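You operate a simulated robot arm through the tools that you are given. There is no shell and no other tool. Be economical: measure what you need, move in short steps, check, and stop when the job is done.

You run a simulated robot arm. Do the job below in one go: nothing can be reset, and whatever is moved stays where it is left.

Task
Uncover the teal dish, scour it, then pour water to its line.
Fine: all the stuck rice comes off; the lid goes on the mat; scourer and jug go back. Set down upright: clear jug. What is to be rubbed or washed off counts as gone when no trace of it is left.

Only the result counts: the job must be done as asked and must still hold three seconds after the hand-in. Knocking over, shifting, dropping, spilling or breaking anything else fails it. Lids that push on must go on centred and level and be pressed home; caps that screw on are set level and turned clockwise until they are tight.

Robot
A 7-joint arm with a two-finger parallel gripper, fixed in place. Base frame: the origin is at the foot of the arm, x ahead of it, y to its left, z up; the work surface is at about z = 800. Readings come in mm, rad, newtons and seconds.
With the tool pointing down near the work surface it reaches from about 360 to 780 mm from the base axis. Its first joint turns from -2.897 to 2.897 rad. Payload 3.91 kg.
Tool frame: the origin (TCP) lies between the finger pads and is the grasp point; the fingertips stand 30 mm ahead of it; z points along the fingers, y is the line along which they close. The gripper opens to 110 mm. The fingers are 20 mm wide and 10 mm thick; the gripper's body (48 by 112 mm) begins 55 mm behind the TCP.
Orientation is that of the tool frame in the base frame, as a unit quaternion [x, y, z, w]. With the fingers straight down and closing along the base's y, the tool's x points along the base's -x, its y along +y and its z along -z.

Tools
- The arm moves only by the tool drive_tool. Its argument "deltas" is a list that holds one entry, the list of rows, each a list of 7 numbers: the shift along the tool's x, y, z in mm, then the turn, a rotation vector about the tool's x, y, z in rad, then the closure in counts, from 0 (fully open) to 255 (shut). In form: [[[tx, ty, tz, ax, ay, az, grip], ...]]. A call has 1 to 20 rows; each row is the pose to reach, as a shift and turn from the pose commanded when the call began, along the tool's axes at that moment. Rows are played at 5 a second. More than 50 mm and 0.15 rad between two rows, or a gripper value outside its range, and nothing of the call is played. A pose out of reach is approached as far as the arm can. The call stops where the force on the tool passes 90 N (or 10 N more than at its start, if that is more) or the arm is blocked; 0.2 s more then pass. The fingers move at their own pace (about 153 mm/s each) and stop on an object; they squeeze with about 42 N. The grip force told is the motor's: it shows also when the fingers shut on nothing. Time passes only in rows, and 0.2 s behind the last, so rows that repeat a pose let the fingers close. The reply holds the time, the measured pose of the TCP, the force on the tool along the base axes, the opening and the grip force, in the units named above and with some noise, with the torque about the TCP (base axes, N m) and any sound that the robot's microphone picked up.
- Cameras (640 x 400 px; columns grow to the right, rows downward): "scene" is fixed at [400, 649.6, 1393.2]; the picture's right is [-0.18, 0.98, 0.00], its down [0.86, 0.15, -0.49] and it looks along [-0.48, -0.09, -0.87] (base axes); focal length 214 px, centre (320, 200). "wrist" rides on the gripper at [77, 7, -114] in the tool frame; the picture's right is [-0.09, 1.00, 0.00], its down [-0.80, -0.07, -0.59] and it looks along [-0.59, -0.05, 0.80] (tool axes); focal length 270 px, centre (320, 200). There is no depth. A picture from a camera that has moved, and an enlarged one, comes with that camera's place and axes in the base frame and with its lens.
- grab_frame(camera): a new picture of that camera. It takes no simulated time.
- move_column(by): slides the trunk up (or, below 0, down) by that many mm; the arm rides with it, the base frame stays. It gives what a move gives, with no picture.
- enlarge(camera, box): a new picture of the part [left, top, right, bottom] of that camera's present view, enlarged. It takes no simulated time.
- job_done(): hands the job in; it is judged then, once.

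Go step by step. Nothing tells you positions but the pictures and the camera data: compare them with the known pose of the tool, close in by small moves and look again before you grip or let go. The budget is 120 turns and 84 pictures, counting those below and the enlarged ones. Unless the task says otherwise, let go and move clear before handing in, and close with one line.

The tools are called after ">>>" as name(argument=value, ...) on one line, values as JSON. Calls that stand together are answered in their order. drive_tool: Moves the arm, as the interface text tells. Its arguments: {"type":"object","properties":{"deltas":{"type":"array"}},"required":["deltas"]} The other tools are called the same way: move_column (by) slides the trunk up or down; grab_frame (camera) takes a picture; enlarge (camera, box) takes an enlarged picture of a part of a camera's view; job_done () hands the job in.

At the start:

```text
time: 0.0
tool_pos: [215.2, 458.6, 1130.7]
orientation: [0.0, 1.0, 0.0, 0.001]
contact_force: [0.3, -0.5, -0.2]
wrist_torque: [0.01, -0.01, 0.0]
opening: 109.7
finger_force: 0.1
trunk travel left (down, up): [-525.0, 85.0]
```

scene: 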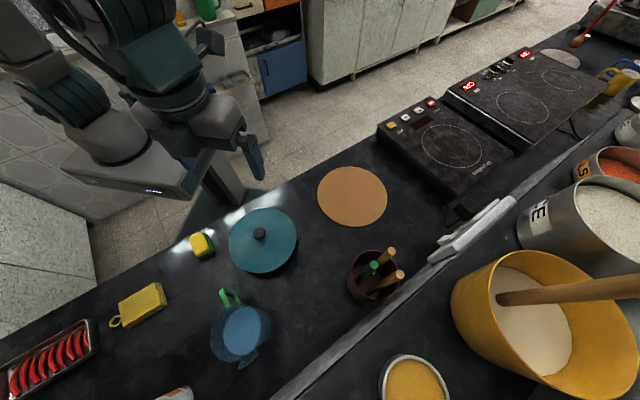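
wrist: 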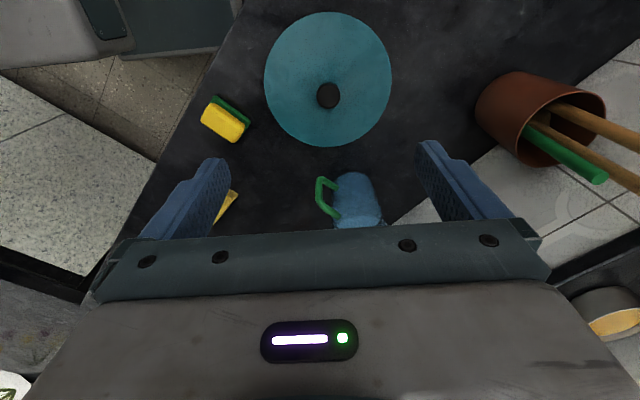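

I can see the teal dish with its lid, a cork mat, a blue jug, a yellow/green sponge and another yellow item with a loop. I'll enlarge the views to tell these apart.

>>> enlarge(camera="scene", box=[80, 200, 320, 400])

>>> enlarge(camera="wrist", box=[180, 0, 440, 240])

>>> enlarge(camera="scene", box=[180, 140, 420, 300])

```text
2.00 times, centred on (200, 300) of scene
camera zoom: at [400.0, 649.6, 1393.2], right [-0.18, 0.98, 0.0], down [0.86, 0.15, -0.49], along [-0.48, -0.09, -0.87], focal length 429 px, centre (560, 0)
```

zoom: 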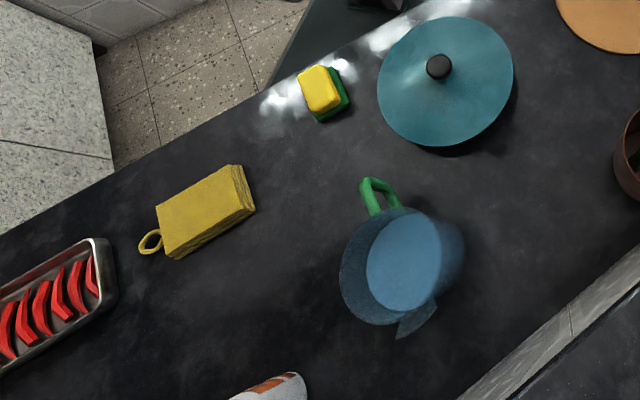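

```text
1.67 times, centred on (310, 120) of wrist
camera zoom: at [139.4, 463.4, 1245.5], right [0.09, 1.0, 0.0], down [0.8, -0.07, 0.59], along [0.59, -0.05, -0.8], focal length 450 px, centre (337, 333)
```

zoom: 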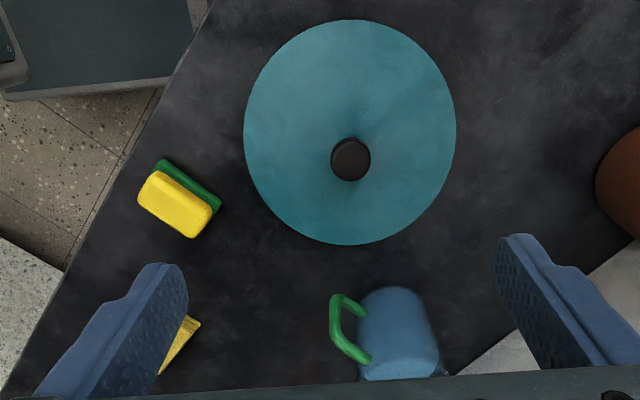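

```text
2.50 times, centred on (300, 220) of scene
camera zoom: at [400.0, 649.6, 1393.2], right [-0.18, 0.98, 0.0], down [0.86, 0.15, -0.49], along [-0.48, -0.09, -0.87], focal length 536 px, centre (370, 150)
```

zoom: 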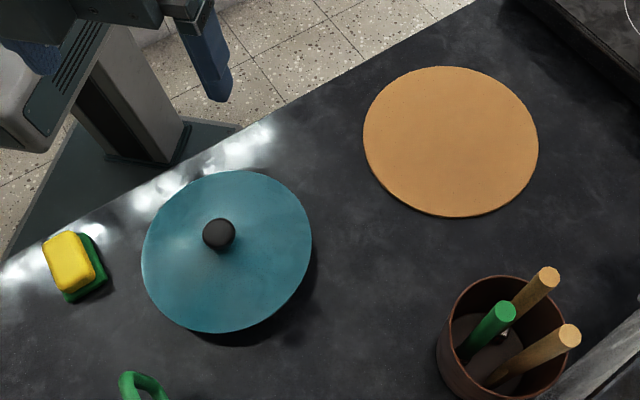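

The lid's knob looks to be near (242, 465, 880), with the lid about 177 mm wide. I'll go above it and look again.

>>> drive_tool(deltas=[[[-10, 3, 45, 0, 0, 0, 60], [-20, 5, 90, 0, 0, 0, 110], [-27, 7, 130, 0, 0, 0, 110], [-27, 7, 170, 0, 0, 0, 110], [-27, 7, 170, 0, 0, 0, 110]]])

>>> grab_frame(camera="wrist")

>>> enlarge(camera="scene", box=[180, 140, 340, 300])

```text
time: 1.2
tool_pos: [240.8, 464.9, 960.9]
orientation: [0.0, 1.0, 0.001, -0.001]
contact_force: [-0.2, -0.5, 0.4]
wrist_torque: [0.05, -0.02, -0.01]
opening: 62.5
finger_force: 0.0
trunk travel left (down, up): [-525.0, 85.0]
```

```text
78 pictures are left
camera wrist: at [165.8, 470.1, 1074.8], right [0.09, 1.0, 0.0], down [0.8, -0.07, 0.59], along [0.59, -0.05, -0.8], focal length 270 px, centre (320, 200)
```

wrist: 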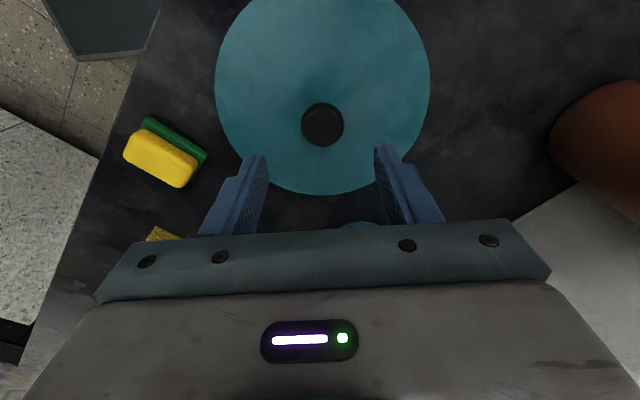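

```text
2.50 times, centred on (260, 220) of scene
camera zoom: at [400.0, 649.6, 1393.2], right [-0.18, 0.98, 0.0], down [0.86, 0.15, -0.49], along [-0.48, -0.09, -0.87], focal length 536 px, centre (470, 150)
```

zoom: 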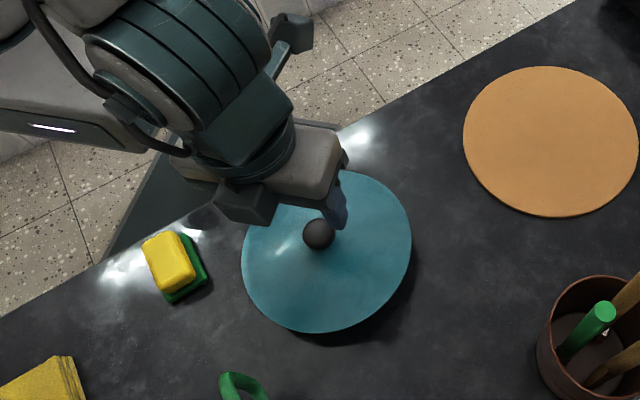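

The knob centre is at about (241, 465, 878). I'll go down with the tips just beside it and look before closing.

>>> drive_tool(deltas=[[[0, 0, 30, 0, 0, 0, 116], [0, 0, 50, 0, 0, 0, 116], [0, 0, 60, 0, 0, 0, 116], [0, 0, 60, 0, 0, 0, 116]]])

>>> grab_frame(camera="wrist")

>>> enlarge(camera="scene", box=[210, 190, 310, 290])

```text
time: 2.2
tool_pos: [242.1, 465.3, 900.9]
orientation: [0.0, 1.0, 0.001, 0.0]
contact_force: [-0.7, 0.2, -0.3]
wrist_torque: [0.0, 0.02, 0.02]
opening: 59.8
finger_force: 0.1
trunk travel left (down, up): [-525.0, 85.0]
```

```text
76 pictures are left
camera wrist: at [166.1, 470.7, 1015.3], right [0.09, 1.0, 0.0], down [0.8, -0.07, 0.59], along [0.59, -0.05, -0.8], focal length 270 px, centre (320, 200)
```

wrist: 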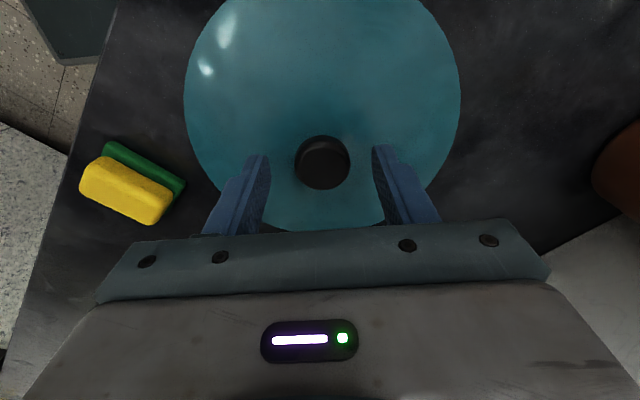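

```text
4.00 times, centred on (260, 240) of scene
camera zoom: at [400.0, 649.6, 1393.2], right [-0.18, 0.98, 0.0], down [0.86, 0.15, -0.49], along [-0.48, -0.09, -0.87], focal length 858 px, centre (560, 40)
```

zoom: 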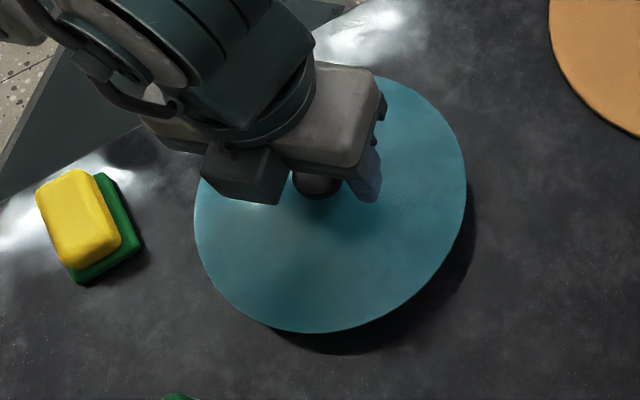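

The knob sits centred between the tips. I'll go 5 mm lower, close, and then lift a little to test the grip.

>>> drive_tool(deltas=[[[0, 0, 5, 0, 0, 0, 116], [0, 0, 5, 0, 0, 0, 200], [0, 0, 5, 0, 0, 0, 255], [0, 0, 5, 0, 0, 0, 255], [0, 0, 5, 0, 0, 0, 255]]])

```text
time: 3.4
tool_pos: [241.9, 466.1, 896.5]
orientation: [0.0, 1.0, 0.0, 0.0]
contact_force: [0.4, 0.0, -0.3]
wrist_torque: [0.0, -0.02, 0.02]
opening: 30.4
finger_force: 42.3
trunk travel left (down, up): [-525.0, 85.0]
```

>>> drive_tool(deltas=[[[0, 0, -4, 0, 0, 0, 255], [0, 0, -10, 0, 0, 0, 255], [0, 0, -25, 0, 0, 0, 255], [0, 0, -45, 0, 0, 0, 255], [0, 0, -70, 0, 0, 0, 255], [0, 0, -100, 0, 0, 0, 255], [0, 0, -100, 0, 0, 0, 255]]])

>>> grab_frame(camera="scene")

```text
time: 5.0
tool_pos: [243.0, 465.1, 996.5]
orientation: [0.0, 1.0, 0.0, 0.001]
contact_force: [-0.5, 0.8, -1.9]
wrist_torque: [-0.01, 0.02, 0.0]
opening: 30.3
finger_force: 42.1
trunk travel left (down, up): [-525.0, 85.0]
```

```text
74 pictures are left
```

scene: 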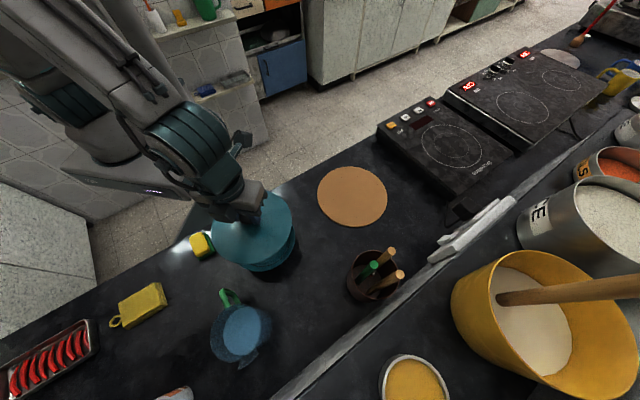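

I need to check whether only the lid came up (the weight is about 2 N).

>>> enlarge(camera="scene", box=[180, 160, 340, 300])

>>> grab_frame(camera="wrist")

```text
2.86 times, centred on (260, 230) of scene
camera zoom: at [400.0, 649.6, 1393.2], right [-0.18, 0.98, 0.0], down [0.86, 0.15, -0.49], along [-0.48, -0.09, -0.87], focal length 613 px, centre (491, 114)
```

zoom: 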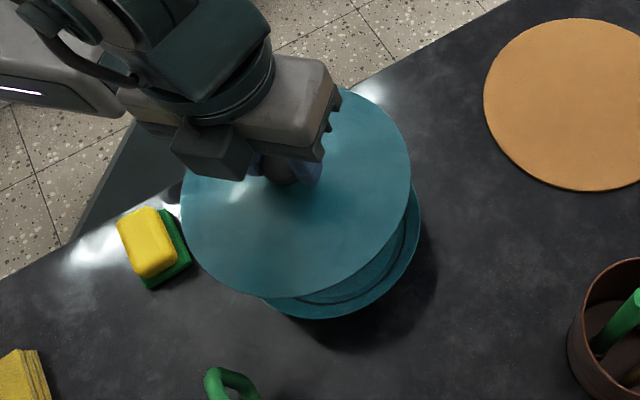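

```text
72 pictures are left
camera wrist: at [166.6, 470.8, 1111.0], right [0.09, 1.0, 0.0], down [0.8, -0.07, 0.59], along [0.59, -0.05, -0.8], focal length 270 px, centre (320, 200)
```

wrist: 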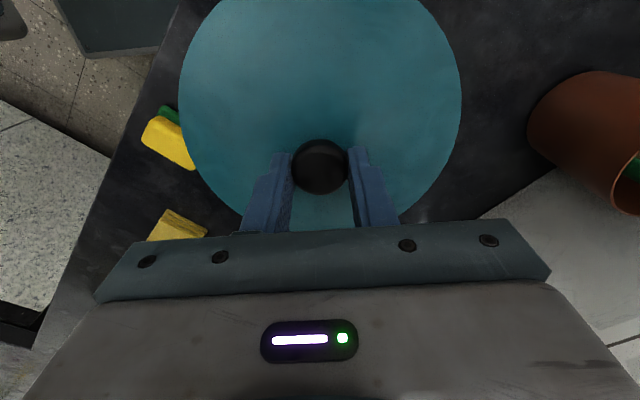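

Only the lid came up. I'll carry it over the mat centre, near (45, 688).

>>> drive_tool(deltas=[[[28, 32, 0, 0, 0, 0, 255], [56, 64, 0, 0, 0, 0, 255], [85, 96, 0, 0, 0, 0, 255], [113, 127, 0, 0, 0, 0, 255], [141, 159, 0, 0, 0, 0, 255], [170, 191, 0, 0, 0, 0, 255], [198, 223, 0, 0, 0, 0, 255], [198, 223, 40, 0, 0, 0, 255], [198, 223, 80, 0, 0, 0, 255], [198, 223, 80, 0, 0, 0, 255]]])

>>> enlarge(camera="scene", box=[240, 120, 440, 260])

>>> enlarge(camera="scene", box=[190, 180, 350, 300])

```text
time: 7.2
tool_pos: [43.6, 688.8, 914.8]
orientation: [0.0, 1.0, -0.001, 0.0]
contact_force: [-0.2, 0.2, -1.2]
wrist_torque: [0.02, 0.03, -0.01]
opening: 30.1
finger_force: 42.0
trunk travel left (down, up): [-525.0, 85.0]
```

```text
2.86 times, centred on (340, 190) of scene
camera zoom: at [400.0, 649.6, 1393.2], right [-0.18, 0.98, 0.0], down [0.86, 0.15, -0.49], along [-0.48, -0.09, -0.87], focal length 613 px, centre (263, 229)
```

zoom: 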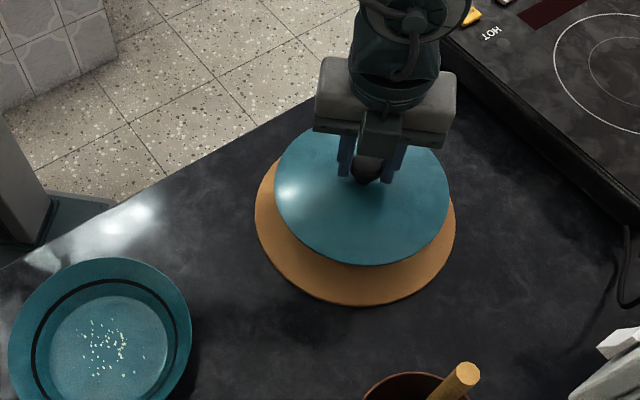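

```text
3.33 times, centred on (270, 240) of scene
camera zoom: at [400.0, 649.6, 1393.2], right [-0.18, 0.98, 0.0], down [0.86, 0.15, -0.49], along [-0.48, -0.09, -0.87], focal length 715 px, centre (487, 67)
```

zoom: 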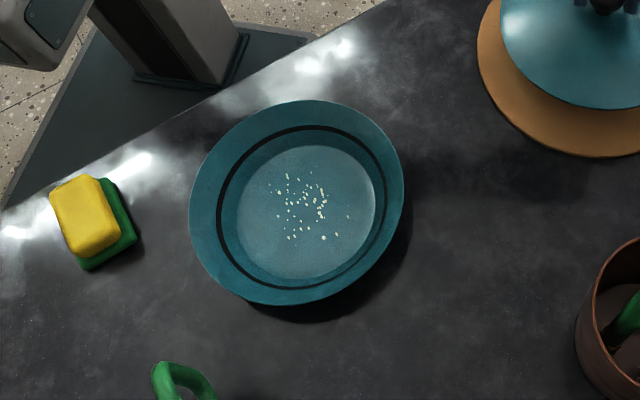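

The dish is open: stuck rice lies on its floor and a dark line ring runs around the wall. The lid is over the mat, so I'll lower it in steps.

>>> drive_tool(deltas=[[[0, 0, 20, 0, 0, 0, 255], [0, 0, 38, 0, 0, 0, 255], [0, 0, 38, 0, 0, 0, 255]]])

>>> enlarge(camera="scene", box=[290, 140, 410, 240])

```text
time: 8.0
tool_pos: [43.9, 687.8, 877.1]
orientation: [-0.001, 1.0, 0.0, 0.001]
contact_force: [-0.1, -0.2, -0.5]
wrist_torque: [-0.04, -0.01, 0.01]
opening: 30.6
finger_force: 42.2
trunk travel left (down, up): [-525.0, 85.0]
```

```text
4.00 times, centred on (350, 190) of scene
camera zoom: at [400.0, 649.6, 1393.2], right [-0.18, 0.98, 0.0], down [0.86, 0.15, -0.49], along [-0.48, -0.09, -0.87], focal length 858 px, centre (200, 240)
```

zoom: 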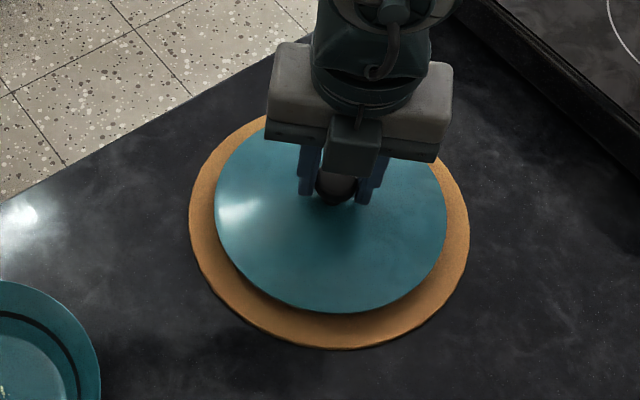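

>>> drive_tool(deltas=[[[0, 0, 5, 0, 0, 0, 255], [0, 0, 9, 0, 0, 0, 255], [0, 0, 9, 0, 0, 0, 255]]])

```text
time: 8.8
tool_pos: [44.0, 688.4, 869.0]
orientation: [0.0, 1.0, 0.0, 0.0]
contact_force: [0.3, -0.3, -0.9]
wrist_torque: [0.02, 0.01, 0.0]
opening: 30.4
finger_force: 41.9
trunk travel left (down, up): [-525.0, 85.0]
```

>>> drive_tool(deltas=[[[0, 0, 3, 0, 0, 0, 255], [0, 0, 5, 0, 0, 0, 255], [0, 0, 5, 0, 0, 0, 255]]])

```text
time: 9.6
tool_pos: [45.3, 688.3, 865.2]
orientation: [0.0, 1.0, 0.001, -0.001]
contact_force: [0.3, -0.1, 5.0]
wrist_torque: [-0.15, -0.01, 0.02]
opening: 30.4
finger_force: 42.1
trunk travel left (down, up): [-525.0, 85.0]
```

The lid touches the mat (+5 N). I'll let go and rise.

>>> drive_tool(deltas=[[[0, 0, 0, 0, 0, 0, 180], [0, 0, 0, 0, 0, 0, 130], [0, 0, 0, 0, 0, 0, 116], [0, 0, -20, 0, 0, 0, 116], [0, 0, -60, 0, 0, 0, 116], [0, 0, -100, 0, 0, 0, 116], [0, 0, -140, 0, 0, 0, 116]]])

>>> grab_frame(camera="scene")

```text
time: 11.2
tool_pos: [44.6, 689.2, 1005.6]
orientation: [0.0, 1.0, 0.0, 0.0]
contact_force: [0.2, 0.3, 0.0]
wrist_torque: [0.02, 0.0, 0.0]
opening: 60.1
finger_force: 0.1
trunk travel left (down, up): [-525.0, 85.0]
```

```text
68 pictures are left
```

scene: 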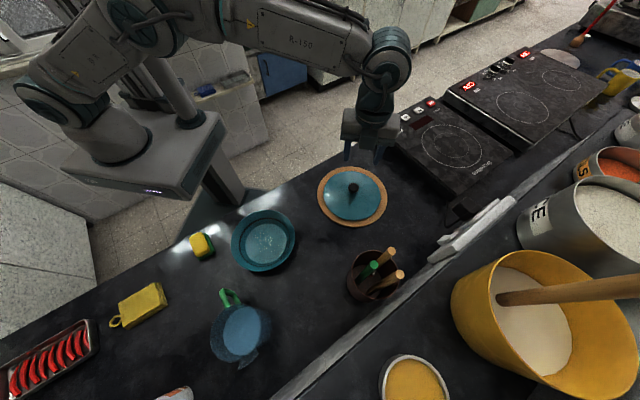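

The lid rests flat on the mat. Next is the scourer near (282, 293), so I'll move above it and look.

>>> drive_tool(deltas=[[[-24, -40, 0, 0, 0, 0, 60], [-48, -79, 0, 0, 0, 0, 30], [-71, -119, 0, 0, 0, 0, 20], [-95, -158, 0, 0, 0, 0, 20], [-119, -198, 0, 0, 0, 0, 20], [-143, -238, 0, 0, 0, 0, 20], [-167, -277, 0, 0, 0, 0, 20], [-190, -317, 0, 0, 0, 0, 20], [-214, -356, 0, 0, 0, 0, 20], [-230, -396, 0, 0, 0, 0, 20], [-230, -396, 40, 0, 0, 0, 20], [-230, -396, 40, 0, 0, 0, 20]]])

>>> grab_frame(camera="wrist")

>>> enlarge(camera="scene", box=[160, 200, 300, 290])

```text
time: 13.8
tool_pos: [273.3, 291.8, 963.0]
orientation: [-0.001, 1.0, 0.001, 0.0]
contact_force: [0.3, -1.1, -0.8]
wrist_torque: [0.0, 0.01, -0.01]
opening: 101.4
finger_force: 0.0
trunk travel left (down, up): [-525.0, 85.0]
```

```text
67 pictures are left
camera wrist: at [197.6, 297.7, 1078.8], right [0.09, 1.0, 0.0], down [0.8, -0.07, 0.59], along [0.59, -0.05, -0.8], focal length 270 px, centre (320, 200)
```

wrist: 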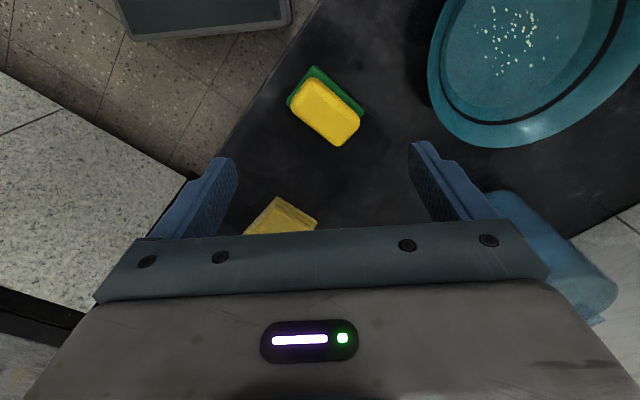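

```text
4.44 times, centred on (230, 245) of scene
camera zoom: at [400.0, 649.6, 1393.2], right [-0.18, 0.98, 0.0], down [0.86, 0.15, -0.49], along [-0.48, -0.09, -0.87], focal length 953 px, centre (720, 0)
```

zoom: 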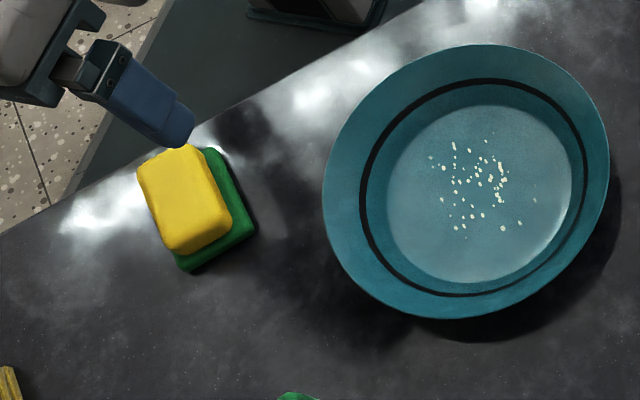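

The scourer centre is near (285, 299), with its long axis about 45° from x, so it will be gripped across its short side. I'll turn the tool 45° above it and look closely.

>>> drive_tool(deltas=[[[-4, 2, 0, 0, 0, -0.14, 20], [-8, 4, 0, 0, 0, -0.28, 40], [-12, 7, 0, 0, 0, -0.42, 60], [-12, 7, 0, 0, 0, -0.56, 60], [-12, 7, 15, 0, 0, -0.7, 60], [-12, 7, 30, 0, 0, -0.785, 60], [-12, 7, 30, 0, 0, -0.785, 60]]])

>>> enlarge(camera="wrist", box=[200, 30, 440, 230])

>>> enlarge(camera="scene", box=[170, 210, 240, 270])

```text
time: 15.4
tool_pos: [286.7, 298.1, 933.5]
orientation: [-0.384, 0.924, 0.0, 0.0]
contact_force: [0.6, -0.3, -0.2]
wrist_torque: [-0.01, 0.02, 0.0]
opening: 83.9
finger_force: 0.0
trunk travel left (down, up): [-525.0, 85.0]
```

```text
2.00 times, centred on (320, 130) of wrist
camera zoom: at [228.1, 247.4, 1048.3], right [-0.64, 0.77, 0.0], down [0.62, 0.52, 0.59], along [0.46, 0.38, -0.8], focal length 541 px, centre (320, 340)
```

zoom: 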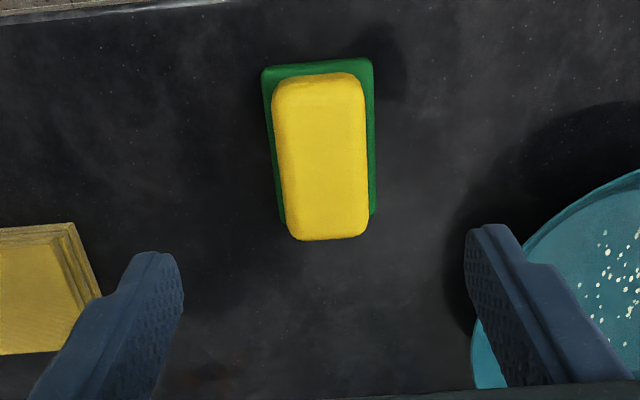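

```text
6.67 times, centred on (205, 240) of scene
camera zoom: at [400.0, 649.6, 1393.2], right [-0.18, 0.98, 0.0], down [0.86, 0.15, -0.49], along [-0.48, -0.09, -0.87], focal length 1430 px, centre (1087, -67)
```

zoom: 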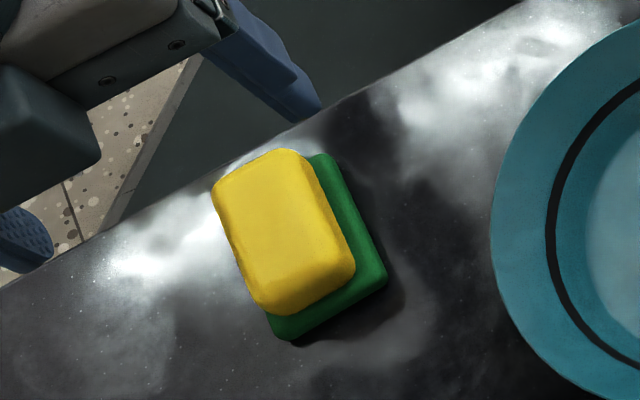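

The tool lines up with the scourer, whose centre is at about (283.5, 293) with its top near z 825. I'll go down beside it with the tips at z 812, just above the green layer.

>>> drive_tool(deltas=[[[6, -1, 35, 0, 0, 0, 80], [6, -1, 65, 0, 0, 0, 100], [6, -1, 83, 0, 0, 0, 120], [6, -1, 83, 0, 0, 0, 120]]])

>>> enlarge(camera="wrist", box=[200, 80, 440, 230])

>>> enlarge(camera="scene", box=[170, 210, 240, 270])

```text
time: 16.4
tool_pos: [282.5, 294.4, 852.0]
orientation: [-0.383, 0.924, 0.0, 0.0]
contact_force: [0.4, -0.7, 0.0]
wrist_torque: [0.0, 0.03, 0.01]
opening: 58.0
finger_force: 0.1
trunk travel left (down, up): [-525.0, 85.0]
```

```text
2.67 times, centred on (320, 155) of wrist
camera zoom: at [223.5, 243.0, 965.8], right [-0.64, 0.77, 0.0], down [0.62, 0.52, 0.59], along [0.46, 0.38, -0.8], focal length 721 px, centre (320, 320)
```

zoom: 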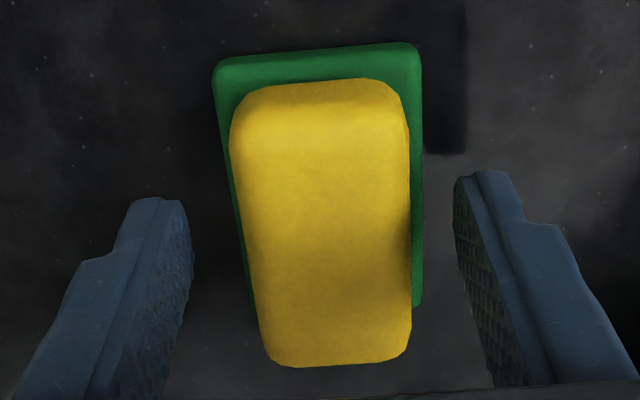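

```text
6.67 times, centred on (205, 240) of scene
camera zoom: at [400.0, 649.6, 1393.2], right [-0.18, 0.98, 0.0], down [0.86, 0.15, -0.49], along [-0.48, -0.09, -0.87], focal length 1430 px, centre (1087, -67)
```

zoom: 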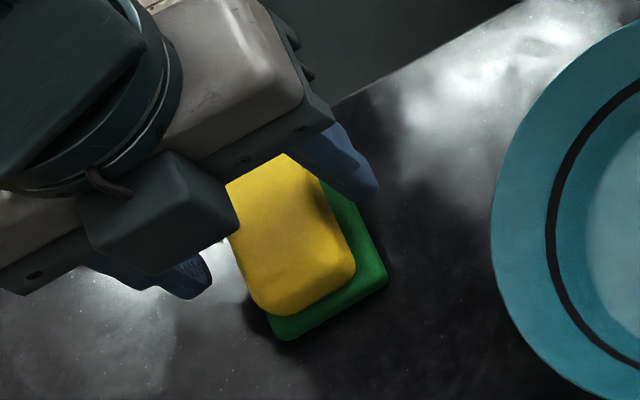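

The scourer is well centred between the fingers. I'll go 10 mm lower and close.

>>> drive_tool(deltas=[[[0, -2, 10, 0, 0, 0, 120], [0, -2, 10, 0, 0, 0, 190], [0, -2, 10, 0, 0, 0, 255], [0, -2, 10, 0, 0, 0, 255], [0, -2, 10, 0, 0, 0, 255]]])

```text
time: 17.6
tool_pos: [283.1, 292.6, 842.0]
orientation: [-0.383, 0.924, 0.0, 0.0]
contact_force: [2.1, 2.2, 12.8]
wrist_torque: [0.08, -0.04, -0.08]
opening: 35.0
finger_force: 42.5
trunk travel left (down, up): [-525.0, 85.0]
```

I have the scourer at (283, 292.6), the place to return it to. Next I'll lift it and carry it over the dish.

>>> drive_tool(deltas=[[[0, 0, -40, 0, 0, 0, 255], [0, 0, -80, 0, 0, 0, 255], [-23, 38, -80, 0, 0, 0, 255], [-46, 75, -80, 0, 0, 0, 255], [-69, 113, -80, 0, 0, 0, 255], [-91, 150, -80, 0, 0, 0, 255], [-91, 150, -80, 0, 0, 0, 255]]])

>>> grab_frame(camera="wrist")

>>> enlarge(camera="scene", box=[200, 180, 320, 280])

```text
time: 19.2
tool_pos: [242.5, 463.4, 921.3]
orientation: [-0.383, 0.924, 0.0, 0.0]
contact_force: [-0.3, 0.2, -0.2]
wrist_torque: [-0.02, 0.01, 0.02]
opening: 35.1
finger_force: 42.0
trunk travel left (down, up): [-525.0, 85.0]
```

```text
61 pictures are left
camera wrist: at [183.7, 412.9, 1035.4], right [-0.64, 0.77, 0.0], down [0.62, 0.52, 0.59], along [0.46, 0.38, -0.8], focal length 270 px, centre (320, 200)
```

wrist: 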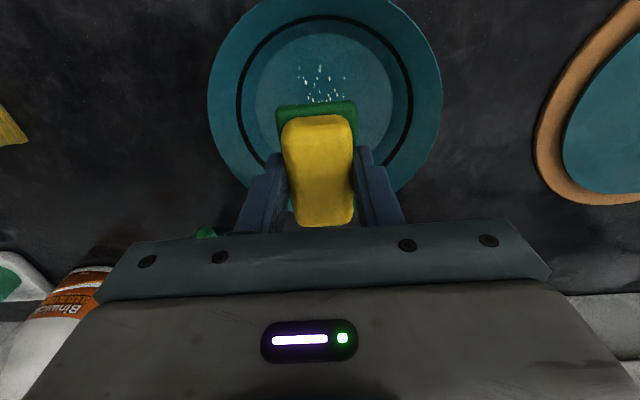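

```text
4.00 times, centred on (260, 230) of scene
camera zoom: at [400.0, 649.6, 1393.2], right [-0.18, 0.98, 0.0], down [0.86, 0.15, -0.49], along [-0.48, -0.09, -0.87], focal length 858 px, centre (560, 80)
```

zoom: 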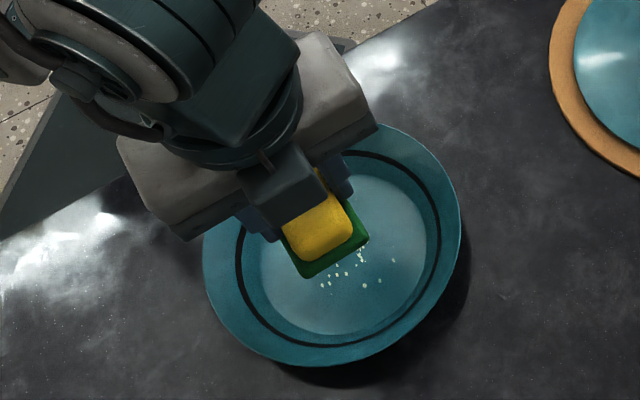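

Dish and scourer line up; the rice lies within about 38 mm of (240, 463). I'll lower gently until the scourer touches the floor.

>>> drive_tool(deltas=[[[0, 0, 35, 0, 0, 0, 255], [0, 0, 60, 0, 0, 0, 255], [0, 0, 66, 0, 0, 0, 255], [0, 0, 66, 0, 0, 0, 255]]])

```text
time: 20.2
tool_pos: [244.1, 463.4, 854.4]
orientation: [-0.383, 0.924, 0.0, 0.0]
contact_force: [0.2, 0.4, -0.8]
wrist_torque: [0.07, -0.01, 0.01]
opening: 35.0
finger_force: 42.0
trunk travel left (down, up): [-525.0, 85.0]
```

>>> drive_tool(deltas=[[[0, 0, 2, 0, 0, 0, 255], [0, 0, 4, 0, 0, 0, 255], [0, 0, 4, 0, 0, 0, 255]]])

```text
time: 21.0
tool_pos: [243.0, 463.6, 852.0]
orientation: [-0.383, 0.924, 0.0, 0.0]
contact_force: [0.7, -1.1, -0.5]
wrist_torque: [0.04, 0.02, -0.01]
opening: 34.9
finger_force: 41.7
trunk travel left (down, up): [-525.0, 85.0]
```

>>> drive_tool(deltas=[[[0, 0, 2, 0, 0, 0, 255], [0, 0, 3, 0, 0, 0, 255], [0, 0, 3, 0, 0, 0, 255]]])

```text
time: 21.8
tool_pos: [243.0, 464.2, 848.8]
orientation: [-0.384, 0.923, 0.0, 0.0]
contact_force: [-0.1, 0.0, 0.0]
wrist_torque: [0.0, 0.02, 0.03]
opening: 35.0
finger_force: 41.8
trunk travel left (down, up): [-525.0, 85.0]
```

>>> drive_tool(deltas=[[[0, 0, 1, 0, 0, 0, 255], [0, 0, 2, 0, 0, 0, 255], [0, 0, 2, 0, 0, 0, 255]]])

```text
time: 22.6
tool_pos: [243.2, 462.4, 846.2]
orientation: [-0.383, 0.924, 0.0, 0.001]
contact_force: [-0.2, -0.7, 9.2]
wrist_torque: [-0.02, 0.03, -0.03]
opening: 34.8
finger_force: 41.9
trunk travel left (down, up): [-525.0, 85.0]
```

Contact at about 9 N. I'll scour in an elliptical sweep plus cross strokes.

>>> drive_tool(deltas=[[[10, 1, 0, 0, 0, 0, 255], [18, 1, 0, 0, 0, 0, 255], [12, 15, 0, 0, 0, 0, 255], [2, 21, 0, 0, 0, 0, 255], [-8, 15, 0, 0, 0, 0, 255], [-14, 1, 0, 0, 0, 0, 255], [-8, -13, 0, 0, 0, 0, 255], [2, -19, 0, 0, 0, 0, 255], [12, -13, 0, 0, 0, 0, 255], [18, 1, 0, 0, 0, 0, 255], [2, 1, 0, 0, 0, 0, 255], [-14, 1, 0, 0, 0, 0, 255], [-8, 15, 0, 0, 0, 0, 255], [2, 21, 0, 0, 0, 0, 255], [2, 1, 0, 0, 0, 0, 255], [2, -19, 0, 0, 0, 0, 255], [-8, -13, 0, 0, 0, 0, 255], [12, 15, 0, 0, 0, 0, 255], [2, 1, 0, 0, 0, 0, 255]]])

>>> enlarge(camera="scene", box=[200, 180, 320, 280])

```text
time: 26.6
tool_pos: [237.2, 462.8, 845.7]
orientation: [-0.385, 0.923, 0.001, 0.001]
contact_force: [-8.2, 2.2, 17.9]
wrist_torque: [0.06, 0.25, 0.08]
opening: 34.9
finger_force: 42.5
trunk travel left (down, up): [-525.0, 85.0]
```

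```text
4.00 times, centred on (260, 230) of scene
camera zoom: at [400.0, 649.6, 1393.2], right [-0.18, 0.98, 0.0], down [0.86, 0.15, -0.49], along [-0.48, -0.09, -0.87], focal length 858 px, centre (560, 80)
```

zoom: 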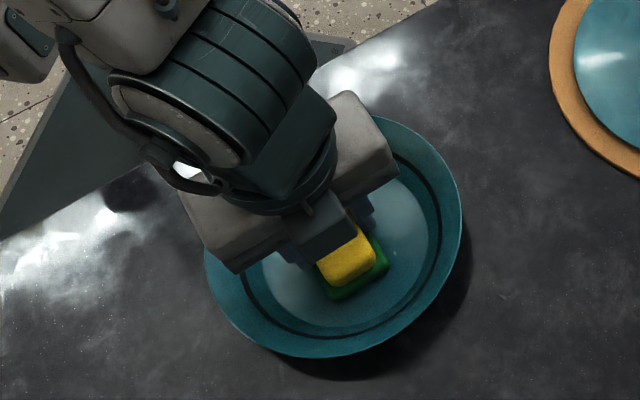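

The dish may have slid a few mm. I'll lift clear and look at the floor of the dish.

>>> drive_tool(deltas=[[[0, 0, -20, 0, 0, 0, 255], [0, 0, -60, 0, 0, 0, 255], [25, -20, -90, 0, 0, 0, 255], [60, -50, -90, 0, 0, 0, 255], [60, -50, -90, 0, 0, 0, 255]]])

>>> enlarge(camera="scene", box=[200, 180, 320, 280])

>>> grab_frame(camera="wrist")

```text
time: 27.8
tool_pos: [233.3, 383.8, 937.8]
orientation: [-0.383, 0.924, 0.001, 0.0]
contact_force: [0.1, 0.0, -1.1]
wrist_torque: [-0.01, 0.02, 0.03]
opening: 34.7
finger_force: 41.7
trunk travel left (down, up): [-525.0, 85.0]
```

```text
4.00 times, centred on (260, 230) of scene
camera zoom: at [400.0, 649.6, 1393.2], right [-0.18, 0.98, 0.0], down [0.86, 0.15, -0.49], along [-0.48, -0.09, -0.87], focal length 858 px, centre (560, 80)
```

zoom: 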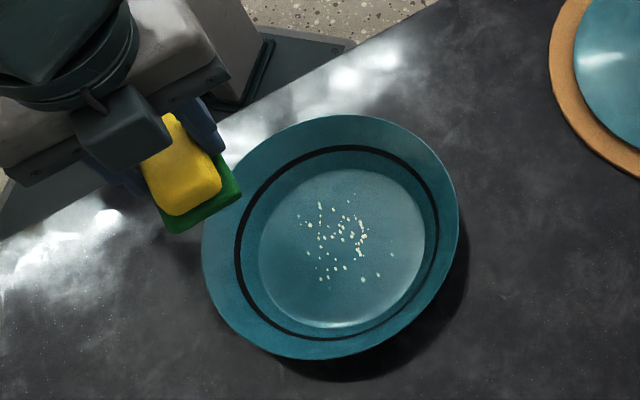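

```text
57 pictures are left
camera wrist: at [175.4, 332.6, 1052.1], right [-0.64, 0.77, 0.0], down [0.62, 0.52, 0.59], along [0.46, 0.38, -0.8], focal length 270 px, centre (320, 200)
```

wrist: 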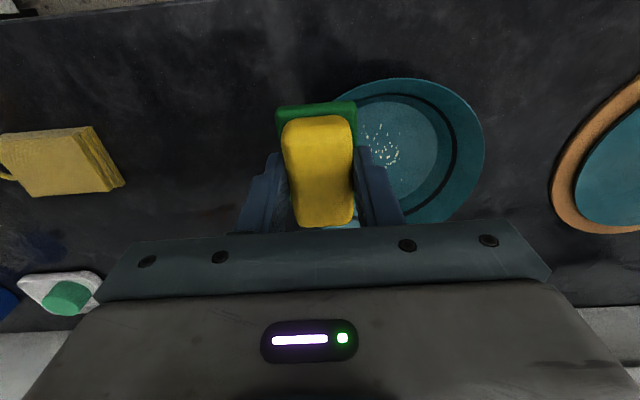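

The rice is hardly changed, so the dish may be sliding along with the scourer. I'll go back down, press, and make one test stroke with pictures before and after.

>>> drive_tool(deltas=[[[-28, 27, 0, 0, 0, 0, 255], [-56, 53, 0, 0, 0, 0, 255], [-56, 53, 40, 0, 0, 0, 255], [-56, 53, 80, 0, 0, 0, 255], [-56, 53, 89, 0, 0, 0, 255], [-56, 53, 92, 0, 0, 0, 255], [-56, 53, 92, 0, 0, 0, 255]]])

>>> enlarge(camera="scene", box=[200, 180, 320, 280])

```text
time: 29.4
tool_pos: [235.7, 462.0, 846.7]
orientation: [-0.384, 0.923, 0.001, 0.003]
contact_force: [-0.4, -1.9, 32.1]
wrist_torque: [-0.39, 0.18, 0.01]
opening: 35.0
finger_force: 42.0
trunk travel left (down, up): [-525.0, 85.0]
```

```text
4.00 times, centred on (260, 230) of scene
camera zoom: at [400.0, 649.6, 1393.2], right [-0.18, 0.98, 0.0], down [0.86, 0.15, -0.49], along [-0.48, -0.09, -0.87], focal length 858 px, centre (560, 80)
```

zoom: 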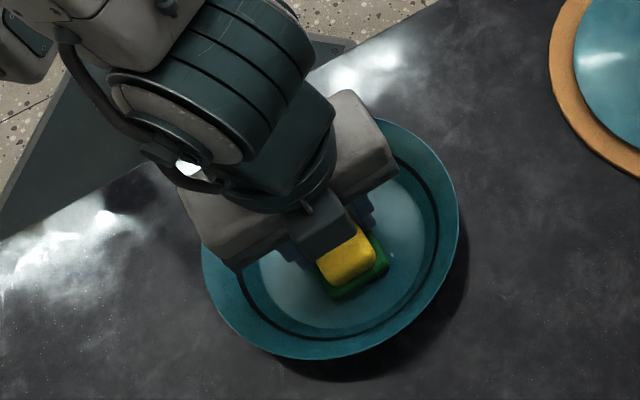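

>>> drive_tool(deltas=[[[0, 8, -0.5, 0, 0, 0, 255], [0, 16, -0.5, 0, 0, 0, 255], [0, 16, -0.5, 0, 0, 0, 255]]])

>>> enlarge(camera="scene", box=[200, 180, 320, 280])

```text
time: 30.2
tool_pos: [225.7, 471.3, 846.5]
orientation: [-0.382, 0.924, 0.001, 0.002]
contact_force: [12.4, -6.5, 35.9]
wrist_torque: [-0.29, -0.46, -0.02]
opening: 34.9
finger_force: 42.4
trunk travel left (down, up): [-525.0, 85.0]
```

```text
4.00 times, centred on (260, 230) of scene
camera zoom: at [400.0, 649.6, 1393.2], right [-0.18, 0.98, 0.0], down [0.86, 0.15, -0.49], along [-0.48, -0.09, -0.87], focal length 858 px, centre (560, 80)
```

zoom: 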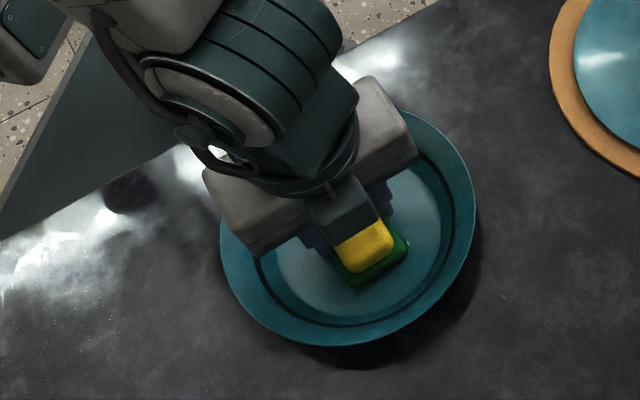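

Confirmed: the dish is dragged along with the scourer. I'll drag it back to where it stood, then scour by twisting in place, since twisting puts no net side force on the dish.

>>> drive_tool(deltas=[[[-2, -6, 0, 0, 0, 0, 255], [-4, -12, 0, 0, 0, 0, 255], [-6, -18, 0, 0, 0, 0, 255], [-6, -18, 0, 0, 0, 0.15, 255], [-6, -18, 0, 0, 0, 0.3, 255], [-6, -18, 0, 0, 0, 0.45, 255], [-6, -18, 0, 0, 0, 0.3, 255], [-6, -18, 0, 0, 0, 0.15, 255], [-6, -18, 0, 0, 0, 0, 255], [-6, -18, 0, 0, 0, -0.15, 255], [-6, -18, 0, 0, 0, -0.3, 255], [-6, -18, 0, 0, 0, -0.45, 255], [-6, -18, 0, 0, 0, -0.3, 255], [-6, -18, 0, 0, 0, -0.15, 255], [-6, -18, 0, 0, 0, 0, 255], [-6, -18, 0, 0, 0, 0, 255]]])

>>> enlarge(camera="scene", box=[200, 180, 320, 280])

```text
time: 33.6
tool_pos: [240.6, 463.4, 846.2]
orientation: [-0.381, 0.925, 0.002, 0.001]
contact_force: [-1.0, -0.1, 39.4]
wrist_torque: [-0.07, 0.01, -0.05]
opening: 34.8
finger_force: 42.0
trunk travel left (down, up): [-525.0, 85.0]
```

```text
4.00 times, centred on (260, 230) of scene
camera zoom: at [400.0, 649.6, 1393.2], right [-0.18, 0.98, 0.0], down [0.86, 0.15, -0.49], along [-0.48, -0.09, -0.87], focal length 858 px, centre (560, 80)
```

zoom: 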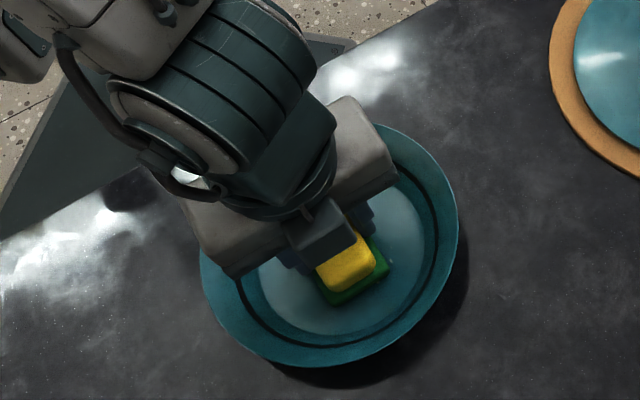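

The dish is back in place. I'll lift and check the effect.

>>> drive_tool(deltas=[[[0, 0, -40, 0, 0, 0, 255], [0, 0, -80, 0, 0, 0, 255], [30, -25, -90, 0, 0, 0, 255], [60, -50, -90, 0, 0, 0, 255], [60, -50, -90, 0, 0, 0, 255]]])

>>> enlarge(camera="scene", box=[220, 190, 310, 270])

```text
time: 34.8
tool_pos: [234.0, 386.7, 935.8]
orientation: [-0.383, 0.924, 0.0, 0.001]
contact_force: [0.1, 0.3, 0.1]
wrist_torque: [0.01, -0.03, -0.02]
opening: 35.1
finger_force: 41.6
trunk travel left (down, up): [-525.0, 85.0]
```

```text
5.00 times, centred on (265, 230) of scene
camera zoom: at [400.0, 649.6, 1393.2], right [-0.18, 0.98, 0.0], down [0.86, 0.15, -0.49], along [-0.48, -0.09, -0.87], focal length 1072 px, centre (595, 50)
```

zoom: 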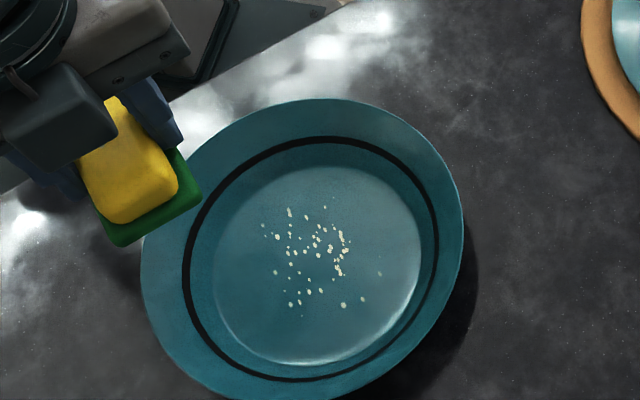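

Little visible change. I'll take a baseline close-up of the rice so I can judge progress from more twisting.

>>> enlarge(camera="scene", box=[250, 225, 290, 250])

>>> drive_tool(deltas=[[[-30, 27, 0, 0, 0, 0, 255], [-59, 51, 0, 0, 0, 0, 255], [-59, 51, 40, 0, 0, 0, 255], [-59, 51, 80, 0, 0, 0, 255], [-59, 51, 88, 0, 0, 0, 255], [-59, 51, 89.5, 0, 0, 0, 255], [-59, 51, 89.5, 0, 0, 0, 255]]])

```text
16.00 times, centred on (270, 238) of scene
camera zoom: at [400.0, 649.6, 1393.2], right [-0.18, 0.98, 0.0], down [0.86, 0.15, -0.49], along [-0.48, -0.09, -0.87], focal length 3432 px, centre (1120, -400)
```

zoom: 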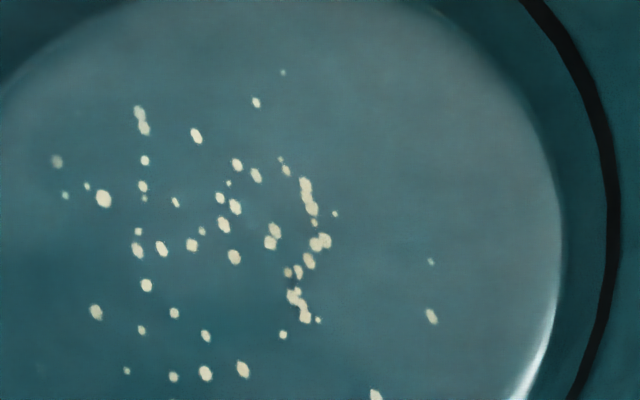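

```text
time: 36.4
tool_pos: [240.1, 465.2, 846.9]
orientation: [-0.383, 0.924, 0.001, 0.001]
contact_force: [-0.3, -1.0, 18.4]
wrist_torque: [-0.07, 0.02, -0.02]
opening: 34.8
finger_force: 41.8
trunk travel left (down, up): [-525.0, 85.0]
```

Contact at 18 N. I'll twist continuously with a slow drift.

>>> drive_tool(deltas=[[[1, 0, 0, 0, 0, 0.15, 255], [2, 0, 0, 0, 0, 0.3, 255], [3, 0, 0, 0, 0, 0.45, 255], [4, 0, 0, 0, 0, 0.3, 255], [5, 0, 0, 0, 0, 0.15, 255], [6, 0, 0, 0, 0, 0, 255], [7, 0, 0, 0, 0, -0.15, 255], [8, 0, 0, 0, 0, -0.3, 255], [7, 0, 0, 0, 0, -0.45, 255], [6, 0, 0, 0, 0, -0.3, 255], [5, 0, 0, 0, 0, -0.15, 255], [4, 0, 0, 0, 0, 0, 255], [3, 0, 0, 0, 0, 0.15, 255], [2, 0, 0, 0, 0, 0.3, 255], [1, 0, 0, 0, 0, 0.45, 255], [0, 0, 0, 0, 0, 0.3, 255], [0, 0, 0, 0, 0, 0.15, 255], [0, 0, 0, 0, 0, 0, 255]]])

>>> drive_tool(deltas=[[[0, 0, -40, 0, 0, 0, 255], [0, 0, -80, 0, 0, 0, 255], [30, -25, -90, 0, 0, 0, 255], [60, -50, -90, 0, 0, 0, 255], [60, -50, -90, 0, 0, 0, 255]]])

>>> enlarge(camera="scene", box=[250, 225, 290, 250])

```text
time: 40.2
tool_pos: [240.3, 463.7, 845.8]
orientation: [-0.383, 0.924, 0.001, 0.0]
contact_force: [1.1, -0.9, 30.5]
wrist_torque: [-0.07, -0.03, -0.42]
opening: 35.2
finger_force: 42.0
trunk travel left (down, up): [-525.0, 85.0]
```

```text
time: 41.4
tool_pos: [232.5, 386.4, 936.0]
orientation: [-0.383, 0.924, 0.0, 0.0]
contact_force: [0.2, -0.1, -0.8]
wrist_torque: [-0.02, 0.01, -0.02]
opening: 35.0
finger_force: 42.4
trunk travel left (down, up): [-525.0, 85.0]
```

```text
16.00 times, centred on (270, 238) of scene
camera zoom: at [400.0, 649.6, 1393.2], right [-0.18, 0.98, 0.0], down [0.86, 0.15, -0.49], along [-0.48, -0.09, -0.87], focal length 3432 px, centre (1120, -400)
```

zoom: 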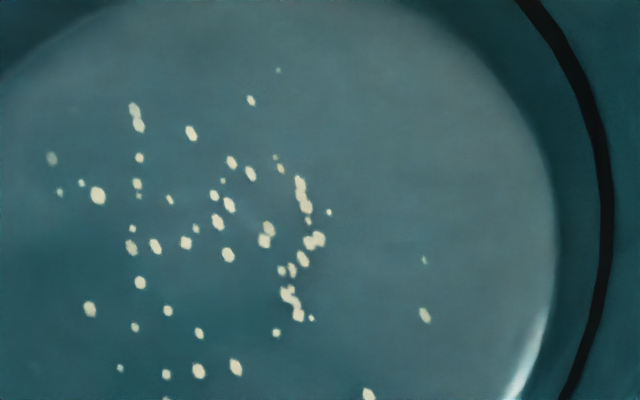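

Twisting did nothing to the grains, and heavy strokes only drag the dish. I'll try translation strokes under a very light press and find the touch height finely.

>>> drive_tool(deltas=[[[-30, 25, 0, 0, 0, 0, 255], [-60, 50, 0, 0, 0, 0, 255], [-60, 50, 40, 0, 0, 0, 255], [-60, 50, 80, 0, 0, 0, 255], [-60, 50, 87, 0, 0, 0, 255], [-60, 50, 87.5, 0, 0, 0, 255], [-60, 50, 87.5, 0, 0, 0, 255]]])

>>> drive_tool(deltas=[[[0, 0, 0.4, 0, 0, 0, 255], [0, 0, 0.4, 0, 0, 0, 255]]])

>>> drive_tool(deltas=[[[0, 0, 0.4, 0, 0, 0, 255], [0, 0, 0.4, 0, 0, 0, 255]]])

```text
time: 43.0
tool_pos: [241.0, 466.2, 847.4]
orientation: [-0.383, 0.924, 0.0, 0.0]
contact_force: [-0.2, 0.3, -1.0]
wrist_torque: [0.03, -0.02, 0.01]
opening: 34.9
finger_force: 42.0
trunk travel left (down, up): [-525.0, 85.0]
```

```text
time: 43.6
tool_pos: [239.0, 463.9, 847.2]
orientation: [-0.383, 0.924, 0.0, 0.0]
contact_force: [0.3, -0.5, -0.3]
wrist_torque: [0.03, 0.02, 0.01]
opening: 34.7
finger_force: 41.9
trunk travel left (down, up): [-525.0, 85.0]
```

```text
time: 44.2
tool_pos: [239.9, 465.0, 847.4]
orientation: [-0.383, 0.924, 0.001, 0.0]
contact_force: [1.0, 1.4, 3.2]
wrist_torque: [0.0, -0.14, 0.03]
opening: 35.0
finger_force: 41.8
trunk travel left (down, up): [-525.0, 85.0]
```

About 3 N now. I'll scour with wide strokes at this light press.

>>> drive_tool(deltas=[[[0, 8, 0, 0, 0, 0, 255], [0, 16, 0, 0, 0, 0, 255], [0, 8, 0, 0, 0, 0, 255], [0, 0, 0, 0, 0, 0, 255], [0, -9, 0, 0, 0, 0, 255], [0, -18, 0, 0, 0, 0, 255], [0, -9, 0, 0, 0, 0, 255], [0, 0, 0, 0, 0, 0, 255], [8, 0, 0, 0, 0, 0, 255], [14, 0, 0, 0, 0, 0, 255], [6, 0, 0, 0, 0, 0, 255], [-4, 0, 0, 0, 0, 0, 255], [-12, 0, 0, 0, 0, 0, 255], [-4, 0, 0, 0, 0, 0, 255], [0, 0, 0, 0, 0, 0, 255]]])

>>> drive_tool(deltas=[[[0, 0, -40, 0, 0, 0, 255], [0, 0, -80, 0, 0, 0, 255], [30, -25, -90, 0, 0, 0, 255], [60, -50, -90, 0, 0, 0, 255], [60, -50, -90, 0, 0, 0, 255]]])

>>> enlarge(camera="scene", box=[240, 220, 296, 255])

```text
time: 47.4
tool_pos: [240.2, 464.4, 846.5]
orientation: [-0.382, 0.924, 0.0, 0.001]
contact_force: [3.2, 3.1, 7.4]
wrist_torque: [0.09, -0.08, -0.04]
opening: 34.6
finger_force: 42.5
trunk travel left (down, up): [-525.0, 85.0]
```

```text
time: 48.6
tool_pos: [231.0, 384.7, 937.1]
orientation: [-0.383, 0.924, 0.0, 0.0]
contact_force: [0.8, 0.4, 0.1]
wrist_torque: [0.0, 0.0, -0.01]
opening: 35.3
finger_force: 42.0
trunk travel left (down, up): [-525.0, 85.0]
```

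```text
11.43 times, centred on (268, 238) of scene
camera zoom: at [400.0, 649.6, 1393.2], right [-0.18, 0.98, 0.0], down [0.86, 0.15, -0.49], along [-0.48, -0.09, -0.87], focal length 2451 px, centre (914, -229)
```

zoom: 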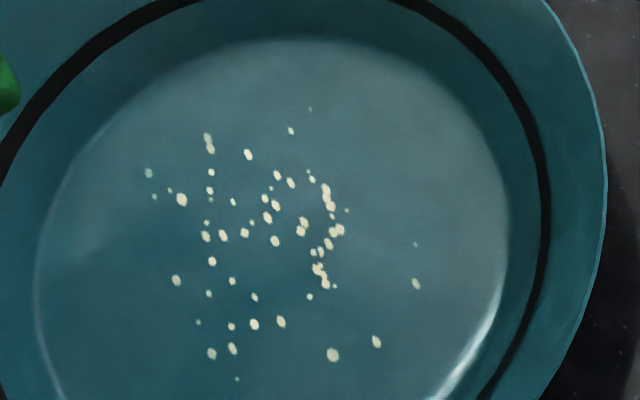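

Still no grains gone. I need to know whether the scourer slides at all, so I'll press lightly, stroke 16 mm one way, lift there, and see if the dish moved.

>>> drive_tool(deltas=[[[-30, 25, 0, 0, 0, 0, 255], [-60, 50, 0, 0, 0, 0, 255], [-60, 50, 40, 0, 0, 0, 255], [-60, 50, 80, 0, 0, 0, 255], [-60, 50, 89, 0, 0, 0, 255], [-60, 50, 89.6, 0, 0, 0, 255], [-60, 50, 89.6, 0, 0, 0, 255]]])

>>> drive_tool(deltas=[[[0, 5, 0, 0, 0, 0, 255], [0, 10, 0, 0, 0, 0, 255], [0, 15, 0, 0, 0, 0, 255], [0, 15, 0, 0, 0, 0, 255]]])

>>> enlarge(camera="scene", box=[220, 190, 310, 270])

```text
time: 50.2
tool_pos: [239.5, 464.3, 847.5]
orientation: [-0.383, 0.924, 0.001, 0.001]
contact_force: [-0.3, 0.0, 0.0]
wrist_torque: [0.03, 0.03, 0.01]
opening: 35.0
finger_force: 41.8
trunk travel left (down, up): [-525.0, 85.0]
```

```text
time: 51.2
tool_pos: [229.2, 474.7, 846.8]
orientation: [-0.383, 0.924, 0.0, 0.0]
contact_force: [-0.5, 0.3, -0.5]
wrist_torque: [-0.01, 0.0, -0.02]
opening: 35.3
finger_force: 42.3
trunk travel left (down, up): [-525.0, 85.0]
```

```text
5.00 times, centred on (265, 230) of scene
camera zoom: at [400.0, 649.6, 1393.2], right [-0.18, 0.98, 0.0], down [0.86, 0.15, -0.49], along [-0.48, -0.09, -0.87], focal length 1072 px, centre (595, 50)
```

zoom: 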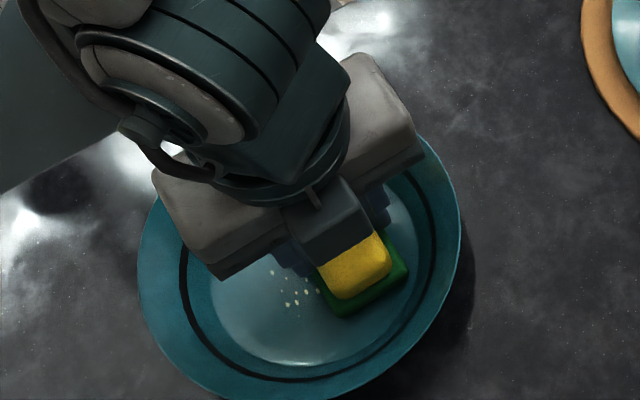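

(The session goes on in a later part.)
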